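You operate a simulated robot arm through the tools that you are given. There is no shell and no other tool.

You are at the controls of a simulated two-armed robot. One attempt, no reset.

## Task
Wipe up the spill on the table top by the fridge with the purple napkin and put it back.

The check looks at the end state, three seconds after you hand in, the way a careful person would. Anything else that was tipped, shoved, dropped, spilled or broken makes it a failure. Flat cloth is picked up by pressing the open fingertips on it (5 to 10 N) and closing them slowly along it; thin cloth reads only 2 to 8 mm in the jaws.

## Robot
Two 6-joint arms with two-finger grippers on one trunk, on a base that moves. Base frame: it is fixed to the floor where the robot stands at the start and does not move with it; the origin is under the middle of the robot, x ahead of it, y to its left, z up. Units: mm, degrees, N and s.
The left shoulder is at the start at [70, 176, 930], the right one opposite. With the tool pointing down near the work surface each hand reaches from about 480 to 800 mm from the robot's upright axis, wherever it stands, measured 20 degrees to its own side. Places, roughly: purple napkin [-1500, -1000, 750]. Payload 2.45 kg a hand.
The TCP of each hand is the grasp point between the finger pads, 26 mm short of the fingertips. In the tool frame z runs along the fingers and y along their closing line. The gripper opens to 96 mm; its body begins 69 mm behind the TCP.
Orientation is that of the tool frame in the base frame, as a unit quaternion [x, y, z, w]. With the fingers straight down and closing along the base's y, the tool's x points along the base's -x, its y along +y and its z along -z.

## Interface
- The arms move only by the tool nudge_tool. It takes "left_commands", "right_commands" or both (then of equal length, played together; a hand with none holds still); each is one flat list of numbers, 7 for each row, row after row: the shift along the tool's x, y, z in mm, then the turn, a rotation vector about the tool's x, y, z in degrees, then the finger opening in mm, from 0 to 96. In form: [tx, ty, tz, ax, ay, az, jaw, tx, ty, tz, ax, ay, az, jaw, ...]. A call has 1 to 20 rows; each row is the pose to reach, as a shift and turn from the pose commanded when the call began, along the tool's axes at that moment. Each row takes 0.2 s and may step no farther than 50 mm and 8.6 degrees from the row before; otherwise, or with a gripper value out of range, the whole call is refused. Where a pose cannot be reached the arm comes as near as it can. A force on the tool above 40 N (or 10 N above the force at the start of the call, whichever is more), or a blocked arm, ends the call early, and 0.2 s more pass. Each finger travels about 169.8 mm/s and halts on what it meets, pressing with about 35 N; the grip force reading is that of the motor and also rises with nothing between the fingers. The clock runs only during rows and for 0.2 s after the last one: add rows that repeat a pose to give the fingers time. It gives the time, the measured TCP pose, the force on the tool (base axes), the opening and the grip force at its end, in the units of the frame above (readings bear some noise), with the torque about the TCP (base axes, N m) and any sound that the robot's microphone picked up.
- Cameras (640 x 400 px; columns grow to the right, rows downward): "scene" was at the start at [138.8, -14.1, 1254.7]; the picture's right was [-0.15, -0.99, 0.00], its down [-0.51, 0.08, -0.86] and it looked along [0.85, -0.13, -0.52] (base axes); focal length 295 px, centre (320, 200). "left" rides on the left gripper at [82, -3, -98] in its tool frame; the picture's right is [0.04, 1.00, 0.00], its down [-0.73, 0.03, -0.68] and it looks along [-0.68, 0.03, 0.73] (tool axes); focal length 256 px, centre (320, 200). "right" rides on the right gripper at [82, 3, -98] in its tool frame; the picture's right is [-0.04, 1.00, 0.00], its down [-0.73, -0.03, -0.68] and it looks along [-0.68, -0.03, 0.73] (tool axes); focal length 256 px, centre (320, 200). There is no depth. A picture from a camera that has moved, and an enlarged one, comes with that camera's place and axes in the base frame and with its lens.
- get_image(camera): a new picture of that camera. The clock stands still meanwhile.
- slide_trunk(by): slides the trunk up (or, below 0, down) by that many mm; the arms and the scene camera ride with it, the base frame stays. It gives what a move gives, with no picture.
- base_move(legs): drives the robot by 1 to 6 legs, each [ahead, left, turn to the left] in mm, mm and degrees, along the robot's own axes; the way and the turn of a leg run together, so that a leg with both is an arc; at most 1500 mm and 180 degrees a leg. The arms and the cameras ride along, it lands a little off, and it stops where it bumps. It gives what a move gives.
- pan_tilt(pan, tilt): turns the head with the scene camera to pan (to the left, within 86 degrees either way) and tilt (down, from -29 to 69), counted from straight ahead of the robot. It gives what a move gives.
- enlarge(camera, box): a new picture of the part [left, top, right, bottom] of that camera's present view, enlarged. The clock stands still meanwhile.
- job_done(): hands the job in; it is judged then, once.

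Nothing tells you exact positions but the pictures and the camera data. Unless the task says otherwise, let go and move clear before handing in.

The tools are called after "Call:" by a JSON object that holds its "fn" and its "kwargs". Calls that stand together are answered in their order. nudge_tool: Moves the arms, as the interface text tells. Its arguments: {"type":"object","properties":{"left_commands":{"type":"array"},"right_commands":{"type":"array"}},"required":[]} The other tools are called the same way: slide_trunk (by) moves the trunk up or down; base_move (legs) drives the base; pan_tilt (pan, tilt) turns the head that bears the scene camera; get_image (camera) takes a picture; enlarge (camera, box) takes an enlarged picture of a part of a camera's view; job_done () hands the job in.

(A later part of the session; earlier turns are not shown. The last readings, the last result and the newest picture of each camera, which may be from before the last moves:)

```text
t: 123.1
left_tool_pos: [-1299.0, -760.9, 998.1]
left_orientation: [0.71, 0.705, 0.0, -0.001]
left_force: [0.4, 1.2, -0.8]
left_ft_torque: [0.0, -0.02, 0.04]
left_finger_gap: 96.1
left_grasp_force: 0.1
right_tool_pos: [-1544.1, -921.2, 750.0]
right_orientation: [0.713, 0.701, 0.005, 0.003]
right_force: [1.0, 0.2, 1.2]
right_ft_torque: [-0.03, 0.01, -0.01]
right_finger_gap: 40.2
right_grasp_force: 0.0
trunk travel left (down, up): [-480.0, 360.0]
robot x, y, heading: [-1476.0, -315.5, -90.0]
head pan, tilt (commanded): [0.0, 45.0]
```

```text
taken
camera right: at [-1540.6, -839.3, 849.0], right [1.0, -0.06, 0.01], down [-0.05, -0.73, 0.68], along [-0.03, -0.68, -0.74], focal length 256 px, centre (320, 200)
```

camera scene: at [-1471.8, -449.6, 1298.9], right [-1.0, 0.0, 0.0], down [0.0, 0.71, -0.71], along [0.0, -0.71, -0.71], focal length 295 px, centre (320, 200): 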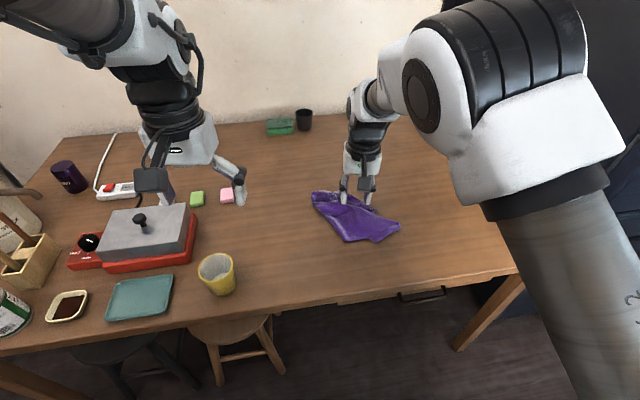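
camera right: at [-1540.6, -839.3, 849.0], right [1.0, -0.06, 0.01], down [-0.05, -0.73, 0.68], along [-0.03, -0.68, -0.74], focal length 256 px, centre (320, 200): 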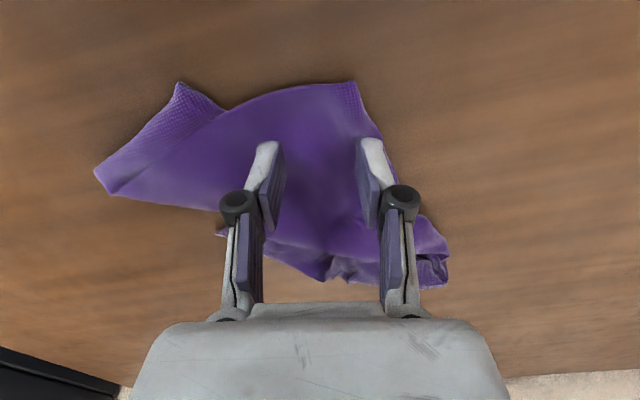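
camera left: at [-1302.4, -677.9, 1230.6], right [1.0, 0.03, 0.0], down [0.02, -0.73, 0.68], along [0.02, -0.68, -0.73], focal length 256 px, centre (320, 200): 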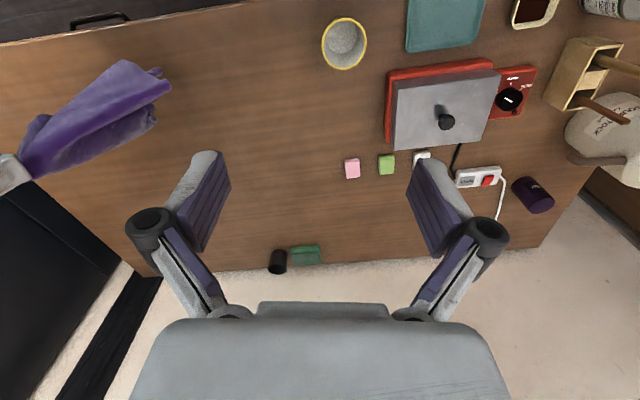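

Call:
{"fn": "nudge_tool", "kwargs": {"right_commands": [2, -5, 2, 0, 0, 0, 40, 2, -5, 4, 0, 0, 0, 40, 2, -5, 5, 0, 0, 0, 40, 2, -5, 5, 0, 0, 0, 40]}}

```text
t: 124.1
left_tool_pos: [-1299.3, -760.7, 997.5]
left_orientation: [0.71, 0.704, -0.001, -0.002]
left_force: [0.5, 1.3, 0.1]
left_ft_torque: [0.0, 0.03, -0.02]
left_finger_gap: 95.9
left_grasp_force: 0.1
right_tool_pos: [-1547.5, -917.9, 747.2]
right_orientation: [0.71, 0.704, 0.002, 0.002]
right_force: [0.5, -0.4, 7.7]
right_ft_torque: [0.04, -0.04, -0.02]
right_finger_gap: 40.6
right_grasp_force: 0.0
trunk travel left (down, up): [-480.0, 360.0]
robot x, y, heading: [-1469.7, -316.8, -89.9]
head pan, tilt (commanded): [0.0, 45.0]
```

7.7 N on the cloth; closing slowly.

Call:
{"fn": "nudge_tool", "kwargs": {"right_commands": [0, 0, -0.3, 0, 0, 0, 36, 0, 0, -0.7, 0, 0, 0, 32, 0, 0, -1.1, 0, 0, 0, 28, 0, 0, -1.5, 0, 0, 0, 24, 0, 0, -1.8, 0, 0, 0, 20, 0, 0, -2.1, 0, 0, 0, 16, 0, 0, -2.3, 0, 0, 0, 12, 0, 0, -2.4, 0, 0, 0, 8, 0, 0, -2.5, 0, 0, 0, 4, 0, 0, -2.5, 0, 0, 0, 0, 0, 0, -2.5, 0, 0, 0, 0]}}

Call:
{"fn": "get_image", "kwargs": {"camera": "right"}}

```text
t: 126.5
left_tool_pos: [-1299.0, -761.3, 997.5]
left_orientation: [0.71, 0.705, -0.001, 0.0]
left_force: [0.6, -0.4, 0.1]
left_ft_torque: [-0.03, -0.01, 0.03]
left_finger_gap: 96.1
left_grasp_force: 0.0
right_tool_pos: [-1548.9, -918.1, 750.4]
right_orientation: [0.712, 0.703, 0.002, 0.003]
right_force: [-4.0, 1.1, 2.0]
right_ft_torque: [0.02, -0.04, 0.02]
right_finger_gap: 3.5
right_grasp_force: 36.7
trunk travel left (down, up): [-480.0, 360.0]
robot x, y, heading: [-1471.0, -316.4, -90.1]
head pan, tilt (commanded): [0.0, 45.0]
```

```text
taken
camera right: at [-1545.5, -835.7, 848.7], right [1.0, -0.05, 0.01], down [-0.04, -0.73, 0.68], along [-0.03, -0.68, -0.73], focal length 256 px, centre (320, 200)
```

right: 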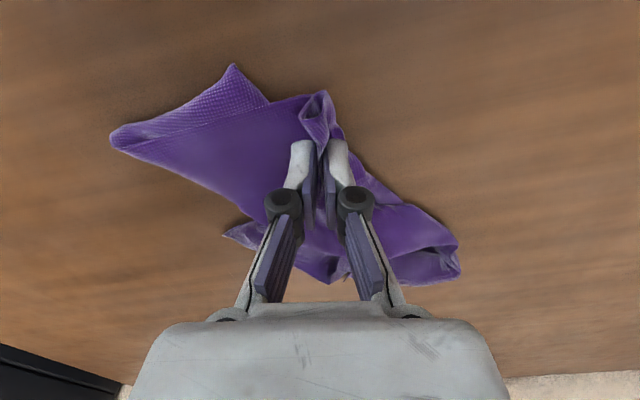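

The corner is pinched (3.5 mm). I'll lift it and carry it toward its original spot, near-left.

Call:
{"fn": "nudge_tool", "kwargs": {"right_commands": [5, 5, -20, 0, 0, 0, 0, 20, 20, -45, 0, 0, 0, 0, 40, 40, -55, 0, 0, 0, 0, 60, 60, -50, 0, 0, 0, 0, 78, 78, -35, 0, 0, 0, 0, 88, 88, -18, 0, 0, 0, 0, 91, 92, -5, 0, 0, 0, 0, 91, 92, -2, 0, 0, 0, 0, 91, 92, -2, 0, 0, 0, 0]}}

Call:
{"fn": "get_image", "kwargs": {"camera": "scene"}}

Call:
{"fn": "get_image", "kwargs": {"camera": "right"}}

```text
t: 128.5
left_tool_pos: [-1299.4, -761.1, 998.7]
left_orientation: [0.71, 0.704, 0.0, -0.001]
left_force: [-0.9, 0.0, -0.3]
left_ft_torque: [0.0, 0.02, 0.0]
left_finger_gap: 96.1
left_grasp_force: 0.1
right_tool_pos: [-1563.2, -898.4, 754.2]
right_orientation: [0.717, 0.697, 0.008, 0.009]
right_force: [-0.3, 0.5, -0.9]
right_ft_torque: [0.06, 0.03, 0.0]
right_finger_gap: 5.2
right_grasp_force: 35.1
right hand out of reach, approached as far as the arm can: row 2, 3, 4, 5, 6, 7, 8, 9
trunk travel left (down, up): [-480.0, 360.0]
robot x, y, heading: [-1468.2, -319.2, -90.2]
head pan, tilt (commanded): [0.0, 45.0]
```

```text
taken
camera scene: at [-1471.0, -449.0, 1299.0], right [-1.0, 0.0, 0.0], down [0.0, 0.71, -0.71], along [0.0, -0.71, -0.71], focal length 295 px, centre (320, 200)
```

scene: 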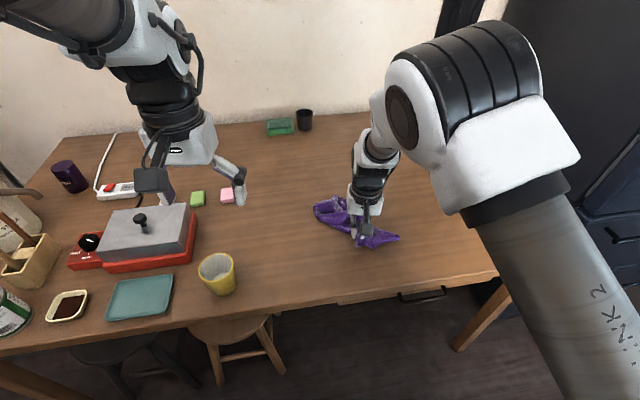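

```text
taken
camera right: at [-1560.7, -815.4, 852.5], right [1.0, -0.07, 0.02], down [-0.07, -0.73, 0.68], along [-0.03, -0.68, -0.73], focal length 256 px, centre (320, 200)
```

right: 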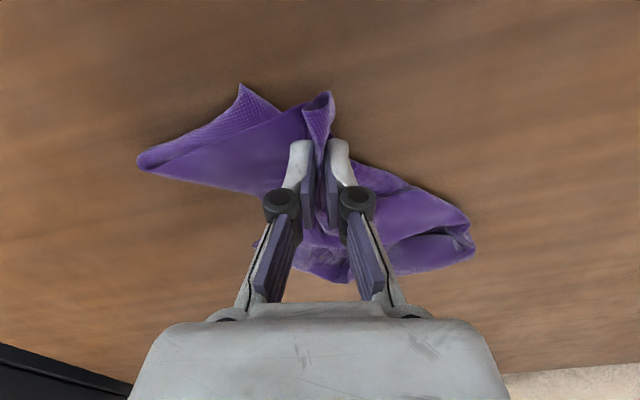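

The right hand can't reach that far across close to the body, so I'll carry this corner with the base instead: lift slightly, then drive back-left.

Call:
{"fn": "nudge_tool", "kwargs": {"right_commands": [-18, -26, -10, 0, 0, 0, 0, -36, -53, -20, 0, 0, 0, 0, -54, -80, -30, 0, 0, 0, 0, -74, -108, -45, 0, 0, 0, 0, -74, -108, -45, 0, 0, 0, 0]}}

Call:
{"fn": "base_move", "kwargs": {"legs": [[-75, 100, 0]]}}

Call:
{"fn": "get_image", "kwargs": {"camera": "scene"}}

```text
t: 129.7
left_tool_pos: [-1299.7, -760.0, 996.8]
left_orientation: [0.709, 0.705, 0.0, -0.001]
left_force: [-0.9, 0.5, -0.6]
left_ft_torque: [0.02, 0.02, 0.0]
left_finger_gap: 95.9
left_grasp_force: 0.0
right_tool_pos: [-1662.1, -961.7, 792.6]
right_orientation: [0.709, 0.706, 0.0, 0.0]
right_force: [-0.3, 0.5, -0.3]
right_ft_torque: [-0.03, 0.01, 0.03]
right_finger_gap: 5.5
right_grasp_force: 36.8
trunk travel left (down, up): [-480.0, 360.0]
robot x, y, heading: [-1468.0, -315.8, -89.7]
head pan, tilt (commanded): [0.0, 45.0]
```

```text
t: 130.9
left_tool_pos: [-1201.6, -685.6, 998.0]
left_orientation: [0.71, 0.705, -0.001, -0.001]
left_force: [0.1, -0.1, -0.4]
left_ft_torque: [0.0, 0.01, -0.02]
left_finger_gap: 96.0
left_grasp_force: 0.0
right_tool_pos: [-1565.7, -886.5, 792.9]
right_orientation: [0.708, 0.706, 0.001, 0.0]
right_force: [0.0, 1.1, 1.7]
right_ft_torque: [-0.02, 0.1, -0.03]
right_finger_gap: 2.3
right_grasp_force: 29.2
trunk travel left (down, up): [-480.0, 360.0]
robot x, y, heading: [-1371.8, -244.6, -90.1]
head pan, tilt (commanded): [0.0, 45.0]
```

```text
taken
camera scene: at [-1372.6, -374.0, 1299.0], right [-1.0, 0.0, 0.0], down [0.0, 0.71, -0.71], along [0.0, -0.71, -0.71], focal length 295 px, centre (320, 200)
```

scene: 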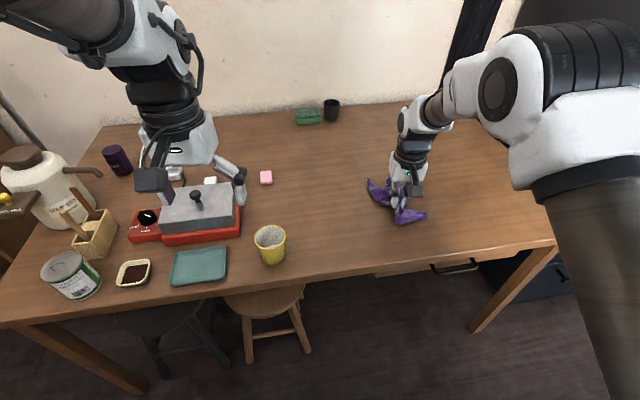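

The hand went back further than I meant, but the corner is still held and is now well within reach. Moving it to its target, near-left.

Call:
{"fn": "nudge_tool", "kwargs": {"right_commands": [12, 22, 0, 0, 0, 0, 0, 24, 44, 0, 0, 0, 0, 0, 36, 66, 0, 0, 0, 0, 0, 48, 88, 5, 0, 0, 0, 0, 60, 109, 10, 0, 0, 0, 0, 60, 109, 15, 0, 0, 0, 0]}}

Call:
{"fn": "get_image", "kwargs": {"camera": "scene"}}

Call:
{"fn": "enlarge", "kwargs": {"camera": "scene", "box": [310, 160, 470, 270]}}

```text
t: 132.3
left_tool_pos: [-1201.9, -686.0, 998.1]
left_orientation: [0.71, 0.705, 0.0, -0.001]
left_force: [0.0, -0.2, -0.1]
left_ft_torque: [-0.02, 0.02, 0.01]
left_finger_gap: 96.2
left_grasp_force: 0.0
right_tool_pos: [-1466.7, -830.6, 782.3]
right_orientation: [0.719, 0.695, 0.009, 0.009]
right_force: [-1.9, -0.8, 2.6]
right_ft_torque: [-0.05, 0.08, 0.03]
right_finger_gap: 1.5
right_grasp_force: 28.3
trunk travel left (down, up): [-480.0, 360.0]
robot x, y, heading: [-1372.9, -242.1, -90.0]
head pan, tilt (commanded): [0.0, 45.0]
```

```text
taken
camera scene: at [-1373.0, -374.4, 1299.0], right [-1.0, 0.0, 0.0], down [0.0, 0.71, -0.71], along [0.0, -0.71, -0.71], focal length 295 px, centre (320, 200)
```

scene: 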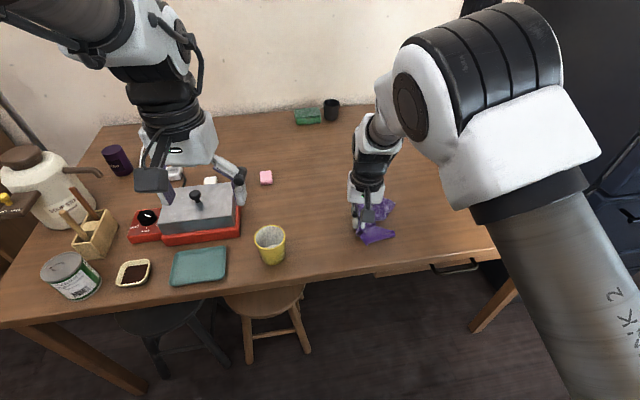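

```text
3.64 times, centred on (390, 215) of scene
camera zoom: at [-1373.0, -374.4, 1299.0], right [-1.0, 0.0, 0.0], down [0.0, 0.71, -0.71], along [0.0, -0.71, -0.71], focal length 1072 px, centre (66, 146)
```

zoom: 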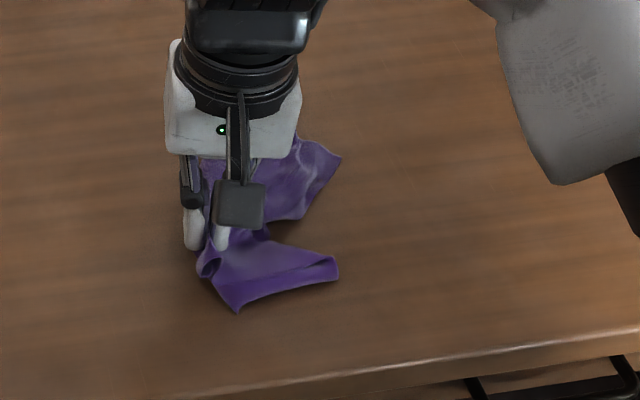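

The napkin came along as a bundle. I'll lift it high by this corner so gravity opens the folds, then look.

Call:
{"fn": "slide_trunk", "kwargs": {"by": 320}}

Call:
{"fn": "get_image", "kwargs": {"camera": "scene"}}

Call:
{"fn": "get_image", "kwargs": {"camera": "left"}}

```text
t: 135.5
left_tool_pos: [-1202.3, -686.3, 1318.2]
left_orientation: [0.709, 0.705, -0.001, -0.001]
left_force: [0.2, 0.8, 0.2]
left_ft_torque: [-0.02, 0.02, -0.03]
left_finger_gap: 95.8
left_grasp_force: 0.1
right_tool_pos: [-1465.0, -830.6, 1099.4]
right_orientation: [0.718, 0.696, 0.01, 0.007]
right_force: [-0.3, -0.3, -1.0]
right_ft_torque: [0.03, 0.03, 0.02]
right_finger_gap: 5.2
right_grasp_force: 41.0
trunk travel left (down, up): [-800.0, 40.0]
robot x, y, heading: [-1374.1, -243.1, -89.9]
head pan, tilt (commanded): [0.0, 45.0]
```

```text
taken
camera scene: at [-1373.2, -374.3, 1619.0], right [-1.0, 0.0, 0.0], down [0.0, 0.71, -0.71], along [0.0, -0.71, -0.71], focal length 295 px, centre (320, 200)
```

scene: 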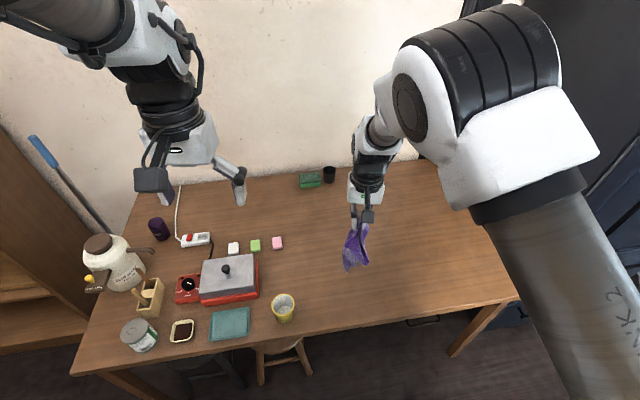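

```text
taken
camera left: at [-1204.3, -602.8, 1415.7], right [1.0, 0.03, 0.0], down [0.02, -0.73, 0.68], along [0.02, -0.68, -0.73], focal length 256 px, centre (320, 200)
```

left: 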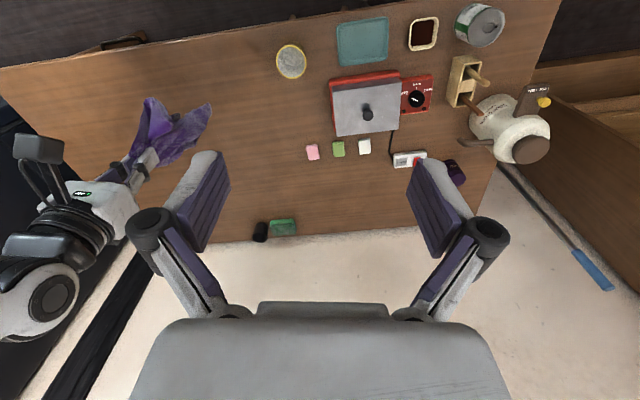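

Call:
{"fn": "enlarge", "kwargs": {"camera": "scene", "box": [310, 200, 410, 290]}}

Call:
{"fn": "enlarge", "kwargs": {"camera": "left", "box": [80, 70, 240, 200]}}

Call:
{"fn": "get_image", "kwargs": {"camera": "right"}}

```text
4.44 times, centred on (360, 245) of scene
camera zoom: at [-1373.2, -374.3, 1619.0], right [-1.0, 0.0, 0.0], down [0.0, 0.71, -0.71], along [0.0, -0.71, -0.71], focal length 1311 px, centre (142, 0)
```

zoom: 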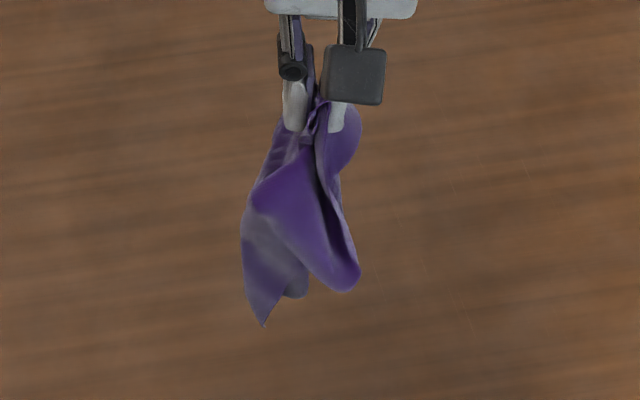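

```text
3.08 times, centred on (160, 135) of left
camera zoom: at [-1204.3, -602.8, 1415.7], right [1.0, 0.03, 0.0], down [0.02, -0.73, 0.68], along [0.02, -0.68, -0.73], focal length 788 px, centre (812, 400)
```

zoom: 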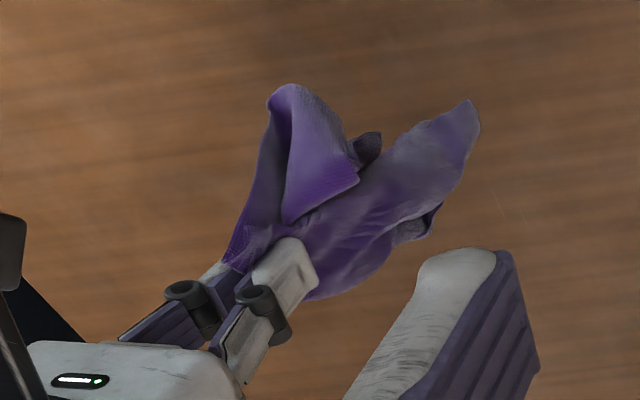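

```text
taken
camera right: at [-1462.4, -748.2, 1199.5], right [1.0, -0.07, 0.03], down [-0.07, -0.73, 0.68], along [-0.03, -0.68, -0.74], focal length 256 px, centre (320, 200)
```

right: 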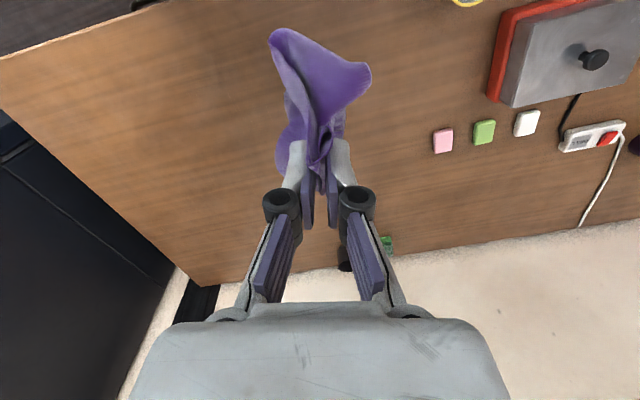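

The pinch caught the middle, so it hangs as a bundle, but one true corner (call it T) hangs lowest at about (-1458,-859, z 817). I'll lower it until T touches, then move the hand to -x while lowering so T is left lying out alone, ready to be picked singly.

Call:
{"fn": "slide_trunk", "kwargs": {"by": -115}}

Call:
{"fn": "nudge_tool", "kwargs": {"right_commands": [-5, -20, 5, 0, 0, 0, 0, -10, -40, 15, 0, 0, 0, 0, -15, -60, 30, 0, 0, 0, 0, -15, -60, 30, 0, 0, 0, 0]}}

Call:
{"fn": "slide_trunk", "kwargs": {"by": -70}}

Call:
{"fn": "get_image", "kwargs": {"camera": "scene"}}

```text
t: 137.0
left_tool_pos: [-1200.6, -686.1, 1202.6]
left_orientation: [0.709, 0.705, 0.0, 0.0]
left_force: [-0.1, -0.1, -0.8]
left_ft_torque: [0.02, 0.02, -0.03]
left_finger_gap: 96.0
left_grasp_force: 0.1
right_tool_pos: [-1465.4, -830.0, 985.7]
right_orientation: [0.718, 0.696, 0.011, 0.008]
right_force: [0.6, -0.1, 3.2]
right_ft_torque: [0.03, -0.01, 0.01]
right_finger_gap: 2.1
right_grasp_force: 33.6
trunk travel left (down, up): [-685.0, 155.0]
robot x, y, heading: [-1373.6, -237.4, -90.3]
head pan, tilt (commanded): [0.0, 45.0]
```

```text
t: 138.0
left_tool_pos: [-1201.8, -686.4, 1201.0]
left_orientation: [0.71, 0.704, 0.0, -0.001]
left_force: [-0.1, 0.0, 0.0]
left_ft_torque: [-0.01, 0.02, 0.02]
left_finger_gap: 96.0
left_grasp_force: 0.1
right_tool_pos: [-1513.8, -840.9, 953.8]
right_orientation: [0.708, 0.706, 0.001, 0.001]
right_force: [0.3, -0.3, 0.2]
right_ft_torque: [0.0, 0.06, 0.0]
right_finger_gap: 2.9
right_grasp_force: 29.7
trunk travel left (down, up): [-685.0, 155.0]
robot x, y, heading: [-1374.1, -243.0, -89.8]
head pan, tilt (commanded): [0.0, 45.0]
```

```text
t: 139.1
left_tool_pos: [-1200.9, -686.2, 1132.0]
left_orientation: [0.709, 0.705, -0.001, -0.001]
left_force: [-0.4, 0.3, -0.6]
left_ft_torque: [-0.01, 0.06, 0.01]
left_finger_gap: 96.1
left_grasp_force: 0.1
right_tool_pos: [-1515.2, -842.1, 883.2]
right_orientation: [0.708, 0.706, 0.0, 0.0]
right_force: [-0.4, 1.0, 1.7]
right_ft_torque: [-0.02, 0.04, 0.0]
right_finger_gap: 4.2
right_grasp_force: 30.6
trunk travel left (down, up): [-615.0, 225.0]
robot x, y, heading: [-1370.3, -243.5, -90.0]
head pan, tilt (commanded): [0.0, 45.0]
```

```text
taken
camera scene: at [-1372.7, -374.0, 1434.0], right [-1.0, 0.0, 0.0], down [0.0, 0.71, -0.71], along [0.0, -0.71, -0.71], focal length 295 px, centre (320, 200)
```

scene: 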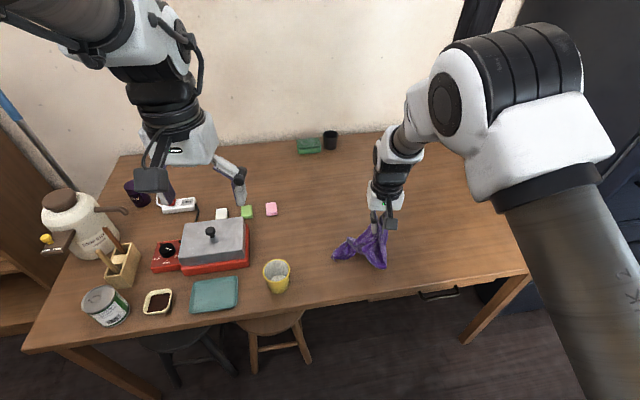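

T is now laid out to the left. Continue moving -x and lowering.

Call:
{"fn": "nudge_tool", "kwargs": {"right_commands": [-5, -20, 10, 0, 0, 0, 0, -10, -40, 25, 0, 0, 0, 0, -15, -60, 45, 0, 0, 0, 0, -20, -75, 65, 0, 0, 0, 0, -20, -85, 85, 0, 0, 0, 0, -20, -90, 100, 0, 0, 0, 0, -20, -90, 100, 0, 0, 0, 0]}}

Call:
{"fn": "get_image", "kwargs": {"camera": "scene"}}

Call:
{"fn": "enlarge", "kwargs": {"camera": "scene", "box": [310, 190, 450, 290]}}

```text
t: 140.7
left_tool_pos: [-1200.9, -685.8, 1132.4]
left_orientation: [0.71, 0.705, 0.0, -0.001]
left_force: [-0.6, 0.7, -0.1]
left_ft_torque: [0.01, 0.02, 0.0]
left_finger_gap: 96.0
left_grasp_force: 0.0
right_tool_pos: [-1606.5, -861.1, 784.2]
right_orientation: [0.708, 0.706, 0.001, 0.0]
right_force: [0.6, -1.4, -1.0]
right_ft_torque: [0.03, 0.04, 0.0]
right_finger_gap: 5.4
right_grasp_force: 38.6
trunk travel left (down, up): [-615.0, 225.0]
robot x, y, heading: [-1377.4, -240.2, -89.8]
head pan, tilt (commanded): [0.0, 45.0]
```

```text
taken
camera scene: at [-1372.8, -374.1, 1434.0], right [-1.0, 0.0, 0.0], down [0.0, 0.71, -0.71], along [0.0, -0.71, -0.71], focal length 295 px, centre (320, 200)
```

scene: 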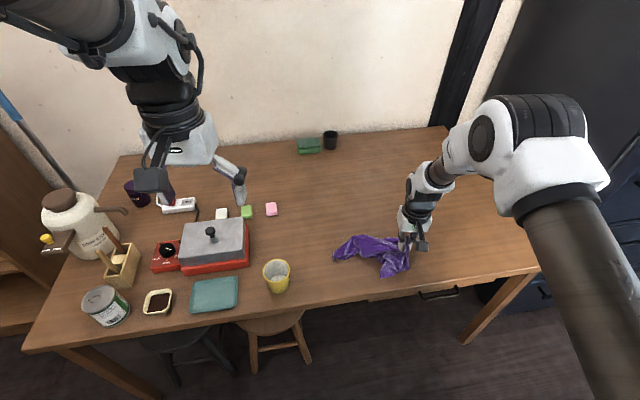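

```text
4.00 times, centred on (380, 240) of scene
camera zoom: at [-1372.8, -374.1, 1434.0], right [-1.0, 0.0, 0.0], down [0.0, 0.71, -0.71], along [0.0, -0.71, -0.71], focal length 1180 px, centre (80, 40)
```

zoom: 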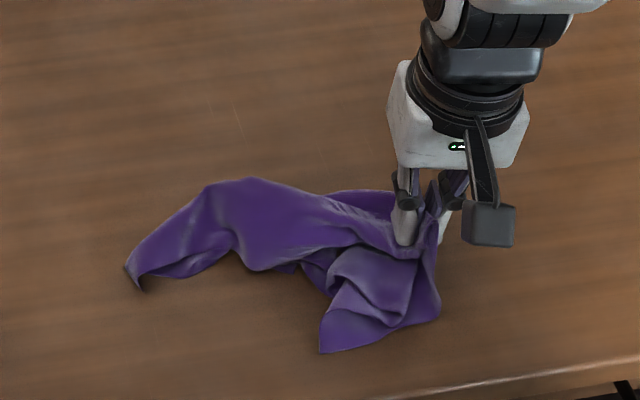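

Two real corners are visible: T at the left tip and U near the front. I'll release the bundle, lift, and reposition the base so the left hand can take T and the right hand U, towel-style.

Call:
{"fn": "nudge_tool", "kwargs": {"right_commands": [0, 0, 15, 0, 0, 0, 0, 0, 0, 25, 0, 0, 0, 0, 0, 0, 25, 0, 0, 0, 20, 0, 0, 22, 0, 0, 0, 45, 0, 0, 10, 0, 0, 0, 60, 0, 0, -30, 0, 0, 0, 60, 0, 0, -75, 0, 0, 0, 60, 0, -40, -110, 0, 0, 0, 60, 0, -80, -120, 0, 0, 0, 60, 0, -120, -120, 0, 0, 0, 60, 0, -120, -120, 0, 0, 0, 60]}}

Call:
{"fn": "base_move", "kwargs": {"legs": [[50, -95, 0]]}}

Call:
{"fn": "get_image", "kwargs": {"camera": "scene"}}

```text
refused: row 8 steps farther than a row can; nothing moved
```

```text
t: 141.8
left_tool_pos: [-1295.2, -736.3, 1132.6]
left_orientation: [0.71, 0.704, -0.001, 0.0]
left_force: [-0.1, -0.2, 0.6]
left_ft_torque: [0.01, -0.02, 0.01]
left_finger_gap: 96.0
left_grasp_force: 0.1
right_tool_pos: [-1699.3, -911.1, 783.2]
right_orientation: [0.708, 0.706, 0.001, 0.0]
right_force: [-0.3, 0.3, 2.0]
right_ft_torque: [0.0, 0.01, 0.0]
right_finger_gap: 1.7
right_grasp_force: 32.0
trunk travel left (down, up): [-615.0, 225.0]
robot x, y, heading: [-1467.5, -290.3, -90.0]
head pan, tilt (commanded): [0.0, 45.0]
```

```text
taken
camera scene: at [-1466.1, -424.3, 1434.0], right [-1.0, 0.0, 0.0], down [0.0, 0.71, -0.71], along [0.0, -0.71, -0.71], focal length 295 px, centre (320, 200)
```

scene: 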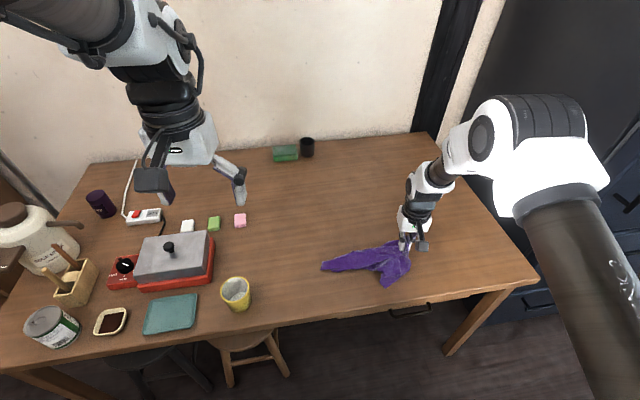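

That release call was refused (step too long) but the base moved with the cloth in hand, which just stretched it out. Now I'll release properly with shorter steps, then set the base.

Call:
{"fn": "nudge_tool", "kwargs": {"right_commands": [0, 0, 15, 0, 0, 0, 0, 0, 0, 25, 0, 0, 0, 0, 0, 0, 25, 0, 0, 0, 20, 0, 0, 22, 0, 0, 0, 45, 0, 0, 10, 0, 0, 0, 60, 0, 0, -30, 0, 0, 0, 60, 0, 0, -75, 0, 0, 0, 60, 0, -20, -110, 0, 0, 0, 60, 0, -60, -120, 0, 0, 0, 60, 0, -100, -120, 0, 0, 0, 60, 0, -100, -120, 0, 0, 0, 60]}}

Call:
{"fn": "base_move", "kwargs": {"legs": [[-75, -80, 0]]}}

Call:
{"fn": "get_image", "kwargs": {"camera": "scene"}}

Call:
{"fn": "enlarge", "kwargs": {"camera": "scene", "box": [250, 190, 410, 300]}}

```text
t: 144.2
left_tool_pos: [-1293.3, -736.4, 1132.5]
left_orientation: [0.71, 0.705, 0.0, 0.0]
left_force: [-0.4, 0.3, 0.2]
left_ft_torque: [-0.02, 0.0, 0.01]
left_finger_gap: 96.2
left_grasp_force: 0.0
right_tool_pos: [-1798.4, -909.3, 901.1]
right_orientation: [0.708, 0.707, 0.0, 0.001]
right_force: [-0.5, 0.5, 0.4]
right_ft_torque: [0.02, -0.01, -0.02]
right_finger_gap: 60.1
right_grasp_force: 0.0
trunk travel left (down, up): [-615.0, 225.0]
robot x, y, heading: [-1467.8, -290.7, -90.1]
head pan, tilt (commanded): [0.0, 45.0]
```

```text
t: 145.4
left_tool_pos: [-1375.3, -660.3, 1132.2]
left_orientation: [0.709, 0.705, 0.0, 0.0]
left_force: [-0.2, 0.7, -1.3]
left_ft_torque: [-0.02, -0.02, -0.03]
left_finger_gap: 96.0
left_grasp_force: 0.3
right_tool_pos: [-1876.7, -834.6, 899.7]
right_orientation: [0.707, 0.707, 0.001, 0.0]
right_force: [-0.2, -1.0, 0.2]
right_ft_torque: [0.0, 0.03, 0.0]
right_finger_gap: 60.0
right_grasp_force: 0.1
trunk travel left (down, up): [-615.0, 225.0]
robot x, y, heading: [-1546.4, -214.4, -90.1]
head pan, tilt (commanded): [0.0, 45.0]
```

```text
taken
camera scene: at [-1545.7, -349.0, 1433.9], right [-1.0, 0.0, 0.0], down [0.0, 0.71, -0.71], along [0.0, -0.71, -0.71], focal length 295 px, centre (320, 200)
```

scene: 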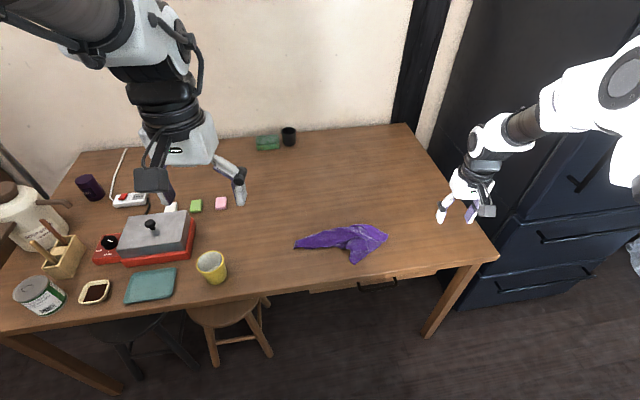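

```text
3.64 times, centred on (330, 245) of scene
camera zoom: at [-1545.7, -349.0, 1433.9], right [-1.0, 0.0, 0.0], down [0.0, 0.71, -0.71], along [0.0, -0.71, -0.71], focal length 1072 px, centre (284, 36)
```

zoom: 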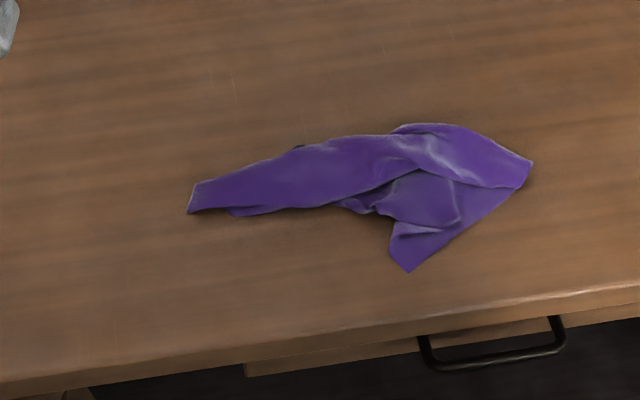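

U (near corner at about (-1642,-809)) looks like a clean single-layer corner. I'll pinch it with the right hand about 30 mm inside and then lift it high so the napkin unfolds.

Call:
{"fn": "nudge_tool", "kwargs": {"right_commands": [0, 45, 0, 0, 0, 0, 36, -1, 90, 0, 0, 0, 0, 36, -2, 135, 0, 0, 0, 0, 36, -3, 180, 0, 0, 0, 0, 36, -3, 222, 10, 0, 0, 0, 36, -3, 222, 55, 0, 0, 0, 36, -3, 222, 95, 0, 0, 0, 36, -3, 222, 120, 0, 0, 0, 36, -3, 222, 120, 0, 0, 0, 36]}}

Call:
{"fn": "get_image", "kwargs": {"camera": "right"}}

```text
t: 147.4
left_tool_pos: [-1373.5, -659.4, 1132.8]
left_orientation: [0.708, 0.706, -0.001, -0.001]
left_force: [-0.5, 0.1, -0.3]
left_ft_torque: [0.03, 0.01, 0.0]
left_finger_gap: 96.1
left_grasp_force: 0.1
right_tool_pos: [-1656.6, -841.5, 780.5]
right_orientation: [0.708, 0.707, 0.001, 0.0]
right_force: [-0.6, 0.4, -0.3]
right_ft_torque: [-0.01, 0.0, -0.03]
right_finger_gap: 36.2
right_grasp_force: 0.0
trunk travel left (down, up): [-615.0, 225.0]
robot x, y, heading: [-1544.0, -217.6, -90.1]
head pan, tilt (commanded): [0.0, 45.0]
```

```text
taken
camera right: at [-1654.0, -758.6, 879.6], right [1.0, -0.04, 0.0], down [-0.03, -0.73, 0.68], along [-0.03, -0.68, -0.73], focal length 256 px, centre (320, 200)
```

right: 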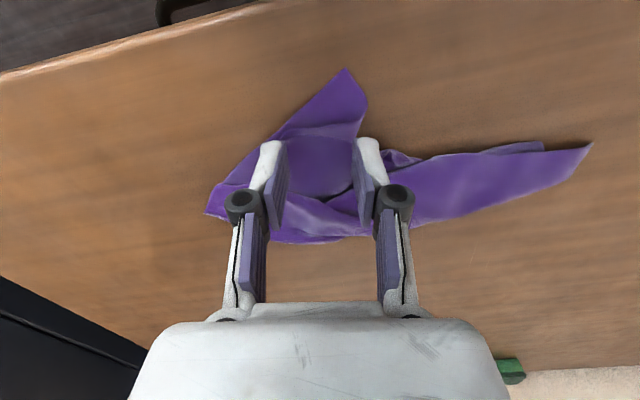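

Call:
{"fn": "nudge_tool", "kwargs": {"right_commands": [9, 6, 10, 0, 0, 0, 28, 9, 6, 22, 0, 0, 0, 28, 9, 6, 29, 0, 0, 0, 28, 9, 6, 32, 0, 0, 0, 28, 9, 6, 34, 0, 0, 0, 28]}}

Call:
{"fn": "get_image", "kwargs": {"camera": "right"}}

```text
t: 148.6
left_tool_pos: [-1374.6, -661.0, 1132.4]
left_orientation: [0.709, 0.706, 0.0, 0.0]
left_force: [0.3, 0.6, -1.0]
left_ft_torque: [-0.01, -0.01, 0.0]
left_finger_gap: 95.9
left_grasp_force: 0.0
right_tool_pos: [-1649.4, -828.3, 748.1]
right_orientation: [0.708, 0.706, 0.001, 0.0]
right_force: [0.1, -0.5, 2.6]
right_ft_torque: [-0.06, -0.01, -0.03]
right_finger_gap: 28.3
right_grasp_force: 0.2
trunk travel left (down, up): [-615.0, 225.0]
robot x, y, heading: [-1544.4, -213.1, -89.9]
head pan, tilt (commanded): [0.0, 45.0]
```

```text
taken
camera right: at [-1646.6, -746.8, 846.2], right [1.0, -0.04, 0.0], down [-0.03, -0.73, 0.68], along [-0.03, -0.68, -0.73], focal length 256 px, centre (320, 200)
```

right: 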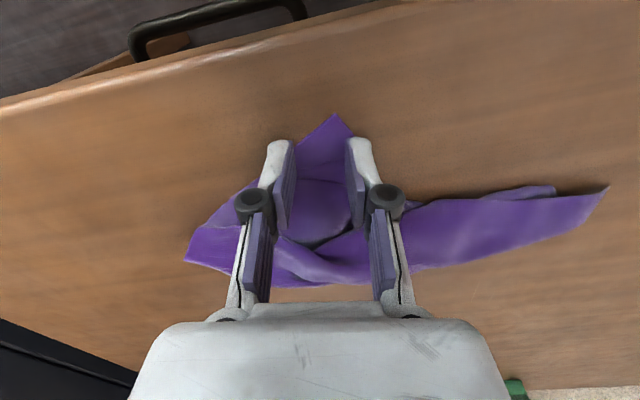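

The tips sit right at the flap's edges; I'll go 9 mm further in with a slightly smaller opening.

Call:
{"fn": "nudge_tool", "kwargs": {"right_commands": [0, 0, -8, 0, 0, 0, 25, -9, -1, -8, 0, 0, 0, 25, -9, -1, -2, 0, 0, 0, 25, -9, -1, 1, 0, 0, 0, 25, -9, -1, 2.0, 0, 0, 0, 25]}}

Call:
{"fn": "get_image", "kwargs": {"camera": "right"}}

```text
t: 149.8
left_tool_pos: [-1374.1, -657.6, 1132.9]
left_orientation: [0.71, 0.705, -0.002, 0.0]
left_force: [-0.7, 0.6, 0.2]
left_ft_torque: [-0.02, 0.01, -0.01]
left_finger_gap: 96.0
left_grasp_force: 0.0
right_tool_pos: [-1650.7, -836.8, 747.6]
right_orientation: [0.708, 0.706, -0.001, 0.003]
right_force: [-2.3, -3.7, 19.1]
right_ft_torque: [-0.12, 0.18, 0.03]
right_finger_gap: 25.6
right_grasp_force: 0.1
trunk travel left (down, up): [-615.0, 225.0]
robot x, y, heading: [-1544.5, -217.0, -89.8]
head pan, tilt (commanded): [0.0, 45.0]
```

```text
taken
camera right: at [-1647.9, -754.3, 845.5], right [1.0, -0.04, 0.0], down [-0.03, -0.73, 0.68], along [-0.03, -0.68, -0.73], focal length 256 px, centre (320, 200)
```

right: 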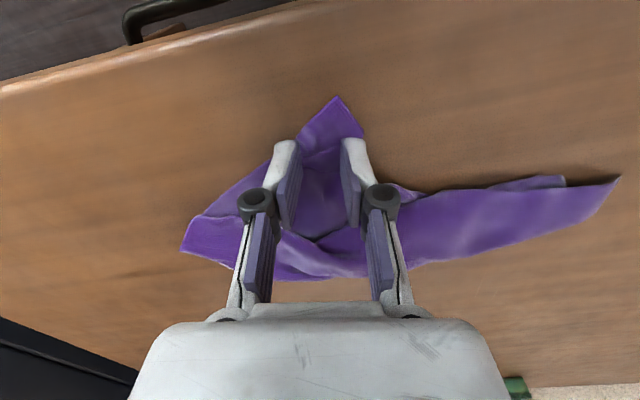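

Now both tips are on the flap. Ease off and close slowly.

Call:
{"fn": "nudge_tool", "kwargs": {"right_commands": [0, 0, -1.2, 0, 0, 0, 25, 0, 0, -1.5, 0, 0, 0, 21, 0, 0, -1.8, 0, 0, 0, 17, 0, 0, -2.0, 0, 0, 0, 13, 0, 0, -2.2, 0, 0, 0, 10, 0, 0, -2.3, 0, 0, 0, 7, 0, 0, -2.3, 0, 0, 0, 4, 0, 0, -2.3, 0, 0, 0, 0, 0, 0, -2.3, 0, 0, 0, 0, 0, 0, -8, 0, 0, 0, 0, 0, 0, -15, 0, 0, 0, 0]}}

Call:
{"fn": "get_image", "kwargs": {"camera": "right"}}

```text
t: 152.2
left_tool_pos: [-1375.4, -659.6, 1132.1]
left_orientation: [0.709, 0.705, -0.001, -0.001]
left_force: [1.2, 1.3, 0.1]
left_ft_torque: [0.03, 0.0, 0.0]
left_finger_gap: 96.0
left_grasp_force: 0.1
right_tool_pos: [-1650.9, -838.0, 761.2]
right_orientation: [0.708, 0.706, 0.0, 0.0]
right_force: [0.1, -0.7, -0.6]
right_ft_torque: [-0.01, -0.07, 0.02]
right_finger_gap: 1.9
right_grasp_force: 28.3
trunk travel left (down, up): [-615.0, 225.0]
robot x, y, heading: [-1546.7, -217.8, -89.9]
head pan, tilt (commanded): [0.0, 45.0]
```

```text
taken
camera right: at [-1647.7, -755.3, 859.7], right [1.0, -0.04, 0.0], down [-0.03, -0.73, 0.68], along [-0.03, -0.68, -0.73], focal length 256 px, centre (320, 200)
```

right: 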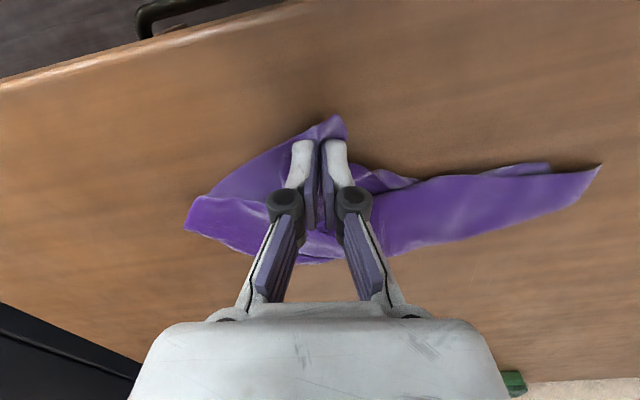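

U is pinched. Lifting it high with the trunk and arm so the napkin unfolds.

Call:
{"fn": "slide_trunk", "kwargs": {"by": 220}}

Call:
{"fn": "nudge_tool", "kwargs": {"right_commands": [-10, -5, -30, 0, 0, 0, 0, -20, -10, -60, 0, 0, 0, 0, -30, -15, -90, 0, 0, 0, 0, -40, -20, -120, 0, 0, 0, 0, -40, -20, -120, 0, 0, 0, 0]}}

Call:
{"fn": "get_image", "kwargs": {"camera": "scene"}}

Call:
{"fn": "get_image", "kwargs": {"camera": "left"}}

```text
t: 154.6
left_tool_pos: [-1374.1, -660.4, 1352.2]
left_orientation: [0.71, 0.705, 0.0, -0.001]
left_force: [0.2, -0.3, -1.3]
left_ft_torque: [-0.03, 0.01, -0.01]
left_finger_gap: 95.9
left_grasp_force: 0.0
right_tool_pos: [-1650.5, -837.4, 981.4]
right_orientation: [0.708, 0.706, 0.0, 0.001]
right_force: [-0.2, -0.4, -0.4]
right_ft_torque: [-0.02, 0.02, 0.0]
right_finger_gap: 3.9
right_grasp_force: 34.3
trunk travel left (down, up): [-835.0, 5.0]
robot x, y, heading: [-1543.0, -221.8, -90.1]
head pan, tilt (commanded): [0.0, 45.0]
```

```text
t: 155.8
left_tool_pos: [-1374.2, -660.4, 1351.8]
left_orientation: [0.708, 0.706, 0.0, -0.001]
left_force: [0.3, 0.0, -0.8]
left_ft_torque: [-0.01, 0.02, 0.0]
left_finger_gap: 95.9
left_grasp_force: 0.0
right_tool_pos: [-1670.2, -876.5, 1102.7]
right_orientation: [0.708, 0.707, 0.0, 0.001]
right_force: [-1.5, 0.8, -0.3]
right_ft_torque: [0.01, -0.04, 0.01]
right_finger_gap: 0.9
right_grasp_force: 30.6
trunk travel left (down, up): [-835.0, 5.0]
robot x, y, heading: [-1547.0, -216.8, -90.2]
head pan, tilt (commanded): [0.0, 45.0]
```

```text
taken
camera scene: at [-1545.6, -349.1, 1653.9], right [-1.0, 0.0, 0.0], down [0.0, 0.71, -0.71], along [0.0, -0.71, -0.71], focal length 295 px, centre (320, 200)
```

scene: 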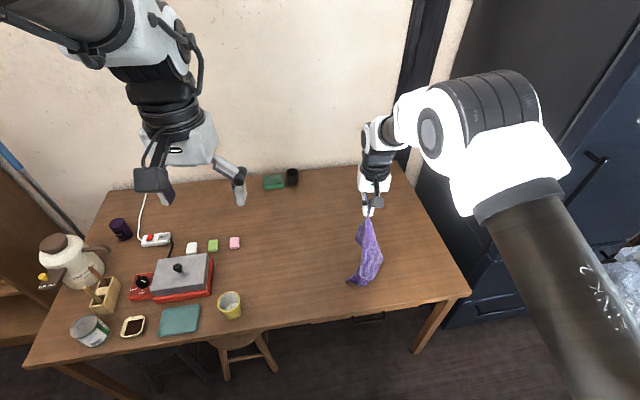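

```text
taken
camera left: at [-1376.3, -577.3, 1450.6], right [1.0, 0.03, 0.0], down [0.03, -0.73, 0.68], along [0.02, -0.68, -0.73], focal length 256 px, centre (320, 200)
```

left: 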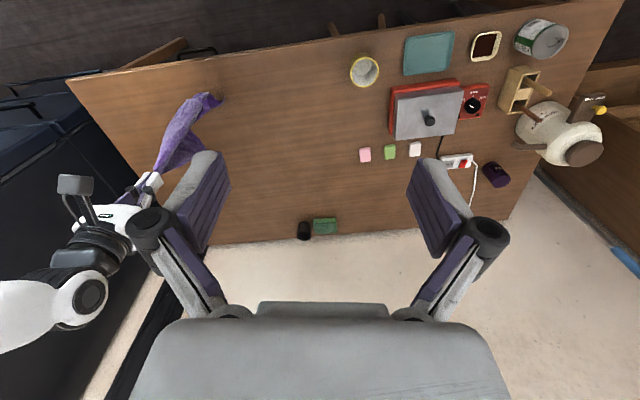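

Call:
{"fn": "enlarge", "kwargs": {"camera": "scene", "box": [320, 190, 420, 300]}}

Call:
{"fn": "enlarge", "kwargs": {"camera": "left", "box": [110, 70, 260, 200]}}

```text
3.64 times, centred on (370, 245) of scene
camera zoom: at [-1545.6, -349.1, 1653.9], right [-1.0, 0.0, 0.0], down [0.0, 0.71, -0.71], along [0.0, -0.71, -0.71], focal length 1072 px, centre (138, 36)
```

zoom: 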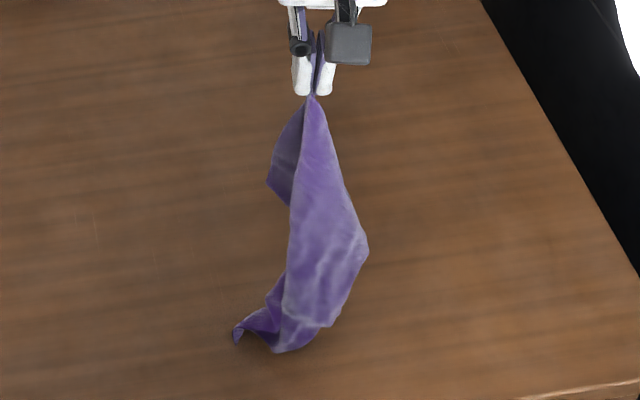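

```text
3.08 times, centred on (185, 135) of left
camera zoom: at [-1376.3, -577.3, 1450.6], right [1.0, 0.03, 0.0], down [0.03, -0.73, 0.68], along [0.02, -0.68, -0.73], focal length 788 px, centre (735, 400)
```

zoom: 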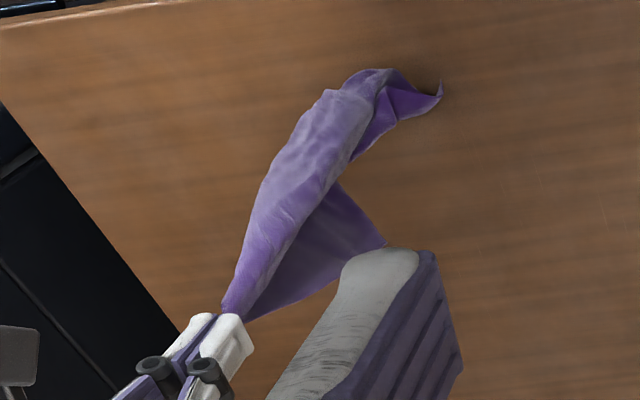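

Excellent: the napkin now hangs by one true corner and has unfolded into a kite. I'll lift it slightly, drive so its bottom corner is over the original near-left corner spot, and then lay it along the diagonal to the far-right spot.

Call:
{"fn": "nudge_tool", "kwargs": {"right_commands": [0, 0, -30, 0, 0, 0, 0, 0, 0, -60, 0, 0, 0, 0, 0, 0, -60, 0, 0, 0, 0]}}

Call:
{"fn": "base_move", "kwargs": {"legs": [[-75, 235, 0]]}}

Call:
{"fn": "get_image", "kwargs": {"camera": "scene"}}

Call:
{"fn": "get_image", "kwargs": {"camera": "left"}}

```text
t: 156.6
left_tool_pos: [-1373.4, -662.3, 1353.0]
left_orientation: [0.709, 0.705, 0.0, -0.001]
left_force: [-0.7, 0.7, 0.3]
left_ft_torque: [-0.03, 0.01, 0.01]
left_finger_gap: 96.2
left_grasp_force: 0.0
right_tool_pos: [-1669.9, -878.2, 1160.9]
right_orientation: [0.708, 0.706, 0.001, 0.0]
right_force: [-0.7, -0.7, -0.8]
right_ft_torque: [0.0, 0.04, 0.0]
right_finger_gap: 0.9
right_grasp_force: 30.4
trunk travel left (down, up): [-835.0, 5.0]
robot x, y, heading: [-1544.4, -216.0, -89.8]
head pan, tilt (commanded): [0.0, 45.0]
```

```text
t: 158.3
left_tool_pos: [-1145.0, -586.4, 1352.4]
left_orientation: [0.709, 0.705, 0.0, 0.001]
left_force: [-0.2, 0.1, 0.2]
left_ft_torque: [-0.03, -0.01, -0.03]
left_finger_gap: 96.0
left_grasp_force: 0.1
right_tool_pos: [-1440.5, -804.4, 1161.8]
right_orientation: [0.708, 0.706, 0.002, 0.001]
right_force: [0.2, -0.2, -0.8]
right_ft_torque: [-0.02, -0.04, 0.0]
right_finger_gap: 1.0
right_grasp_force: 30.6
trunk travel left (down, up): [-835.0, 5.0]
robot x, y, heading: [-1315.5, -141.3, -89.7]
head pan, tilt (commanded): [0.0, 45.0]
```

```text
taken
camera scene: at [-1317.6, -275.3, 1653.8], right [-1.0, 0.0, 0.0], down [0.0, 0.71, -0.71], along [0.0, -0.71, -0.71], focal length 295 px, centre (320, 200)
```

scene: 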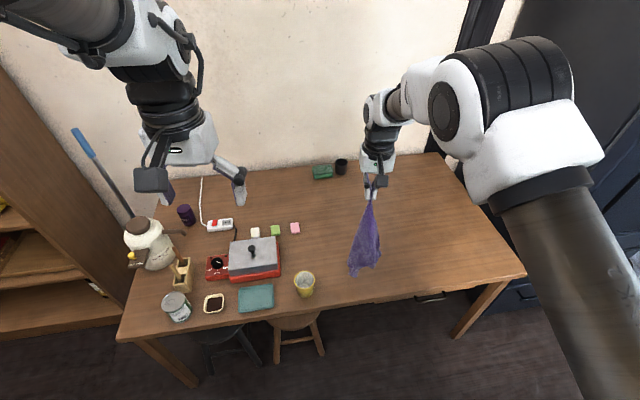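

```text
taken
camera left: at [-1147.7, -503.2, 1450.6], right [1.0, 0.04, 0.0], down [0.03, -0.73, 0.68], along [0.02, -0.68, -0.73], focal length 256 px, centre (320, 200)
```

left: 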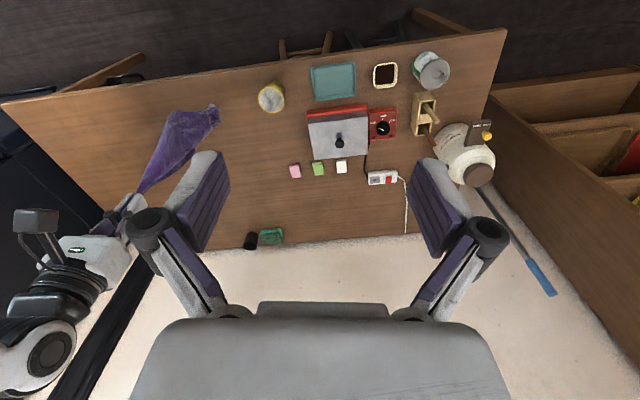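

The bottom corner hangs right over the near-left target. Lowering until it touches, then laying toward far-right in steps of base drive and trunk lowering.

Call:
{"fn": "slide_trunk", "kwargs": {"by": -62}}

Call:
{"fn": "base_move", "kwargs": {"legs": [[70, -56, 0]]}}

Call:
{"fn": "slide_trunk", "kwargs": {"by": -25}}

Call:
{"fn": "get_image", "kwargs": {"camera": "scene"}}

```text
t: 159.4
left_tool_pos: [-1142.6, -585.0, 1289.9]
left_orientation: [0.708, 0.706, 0.0, 0.0]
left_force: [-0.2, 0.2, -0.7]
left_ft_torque: [-0.01, -0.02, 0.01]
left_finger_gap: 95.9
left_grasp_force: 0.1
right_tool_pos: [-1439.0, -802.7, 1100.2]
right_orientation: [0.708, 0.706, 0.001, 0.0]
right_force: [-0.3, 0.1, 0.2]
right_ft_torque: [-0.01, 0.01, 0.03]
right_finger_gap: 1.1
right_grasp_force: 30.1
trunk travel left (down, up): [-773.0, 67.0]
robot x, y, heading: [-1317.9, -141.6, -89.7]
head pan, tilt (commanded): [0.0, 45.0]
```

```text
t: 160.5
left_tool_pos: [-1199.0, -651.3, 1291.0]
left_orientation: [0.709, 0.705, -0.001, -0.001]
left_force: [-0.2, 0.4, 0.6]
left_ft_torque: [-0.03, 0.02, -0.01]
left_finger_gap: 95.9
left_grasp_force: 0.1
right_tool_pos: [-1492.6, -868.3, 1100.2]
right_orientation: [0.707, 0.707, 0.0, 0.001]
right_force: [1.4, 0.3, 0.0]
right_ft_torque: [0.0, 0.0, 0.02]
right_finger_gap: 1.2
right_grasp_force: 30.6
trunk travel left (down, up): [-773.0, 67.0]
robot x, y, heading: [-1376.7, -208.8, -89.7]
head pan, tilt (commanded): [0.0, 45.0]
```

```text
t: 161.2
left_tool_pos: [-1199.8, -653.1, 1265.7]
left_orientation: [0.709, 0.705, 0.001, 0.0]
left_force: [-0.8, -0.3, -0.3]
left_ft_torque: [0.04, 0.0, -0.02]
left_finger_gap: 96.1
left_grasp_force: 0.1
right_tool_pos: [-1495.1, -870.9, 1073.1]
right_orientation: [0.708, 0.706, 0.002, 0.0]
right_force: [-0.7, 0.3, -0.8]
right_ft_torque: [0.03, -0.01, 0.02]
right_finger_gap: 1.2
right_grasp_force: 31.1
trunk travel left (down, up): [-748.0, 92.0]
robot x, y, heading: [-1369.3, -208.5, -89.7]
head pan, tilt (commanded): [0.0, 45.0]
```

```text
taken
camera scene: at [-1372.3, -342.9, 1566.7], right [-1.0, 0.0, 0.0], down [0.0, 0.71, -0.71], along [0.0, -0.71, -0.71], focal length 295 px, centre (320, 200)
```

scene: 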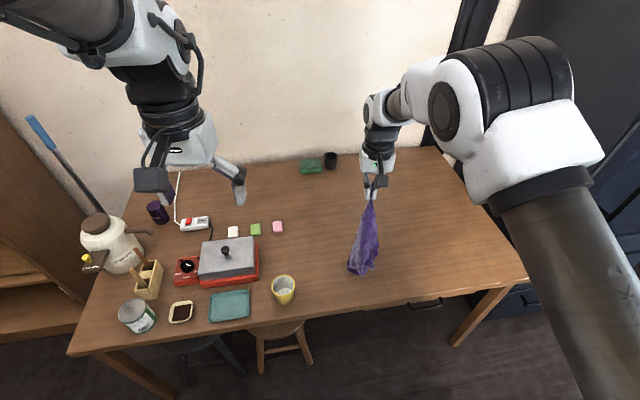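

The bottom corner rode along rather than staying put. I'll go back and lower further so more of the corner rests on the table as an anchor.

Call:
{"fn": "slide_trunk", "kwargs": {"by": 30}}

Call:
{"fn": "base_move", "kwargs": {"legs": [[-68, 60, 0]]}}

Call:
{"fn": "slide_trunk", "kwargs": {"by": -85}}

Call:
{"fn": "get_image", "kwargs": {"camera": "scene"}}

```text
t: 161.9
left_tool_pos: [-1200.3, -652.8, 1296.1]
left_orientation: [0.709, 0.705, -0.001, -0.001]
left_force: [-0.6, 0.1, 0.6]
left_ft_torque: [0.01, -0.01, -0.03]
left_finger_gap: 95.6
left_grasp_force: 0.0
right_tool_pos: [-1495.6, -869.8, 1103.8]
right_orientation: [0.708, 0.706, 0.0, 0.001]
right_force: [0.3, -0.1, 0.0]
right_ft_torque: [0.03, -0.01, -0.03]
right_finger_gap: 1.1
right_grasp_force: 30.1
trunk travel left (down, up): [-778.0, 62.0]
robot x, y, heading: [-1370.1, -210.4, -89.8]
head pan, tilt (commanded): [0.0, 45.0]
```

```text
t: 163.0
left_tool_pos: [-1141.6, -585.5, 1294.0]
left_orientation: [0.709, 0.705, 0.001, 0.0]
left_force: [-0.3, 0.6, -0.5]
left_ft_torque: [0.0, -0.01, 0.01]
left_finger_gap: 96.0
left_grasp_force: 0.1
right_tool_pos: [-1437.0, -800.8, 1103.8]
right_orientation: [0.708, 0.706, 0.003, 0.0]
right_force: [-0.9, 0.2, -0.7]
right_ft_torque: [0.01, -0.02, 0.02]
right_finger_gap: 0.9
right_grasp_force: 30.3
trunk travel left (down, up): [-778.0, 62.0]
robot x, y, heading: [-1313.6, -139.1, -90.1]
head pan, tilt (commanded): [0.0, 45.0]
```

```text
t: 164.2
left_tool_pos: [-1139.7, -582.7, 1211.1]
left_orientation: [0.709, 0.705, -0.001, -0.001]
left_force: [-0.1, -0.3, 1.0]
left_ft_torque: [0.0, 0.01, -0.01]
left_finger_gap: 96.3
left_grasp_force: 0.1
right_tool_pos: [-1435.8, -798.8, 1018.9]
right_orientation: [0.708, 0.707, 0.001, 0.001]
right_force: [0.6, -0.1, 0.0]
right_ft_torque: [0.01, -0.03, 0.01]
right_finger_gap: 0.9
right_grasp_force: 30.8
trunk travel left (down, up): [-693.0, 147.0]
robot x, y, heading: [-1312.6, -136.6, -89.9]
head pan, tilt (commanded): [0.0, 45.0]
```

```text
taken
camera scene: at [-1312.1, -270.9, 1511.9], right [-1.0, 0.0, 0.0], down [0.0, 0.71, -0.71], along [0.0, -0.71, -0.71], focal length 295 px, centre (320, 200)
```

scene: 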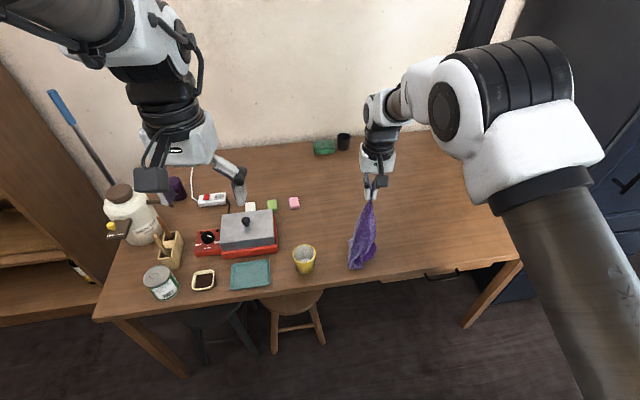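

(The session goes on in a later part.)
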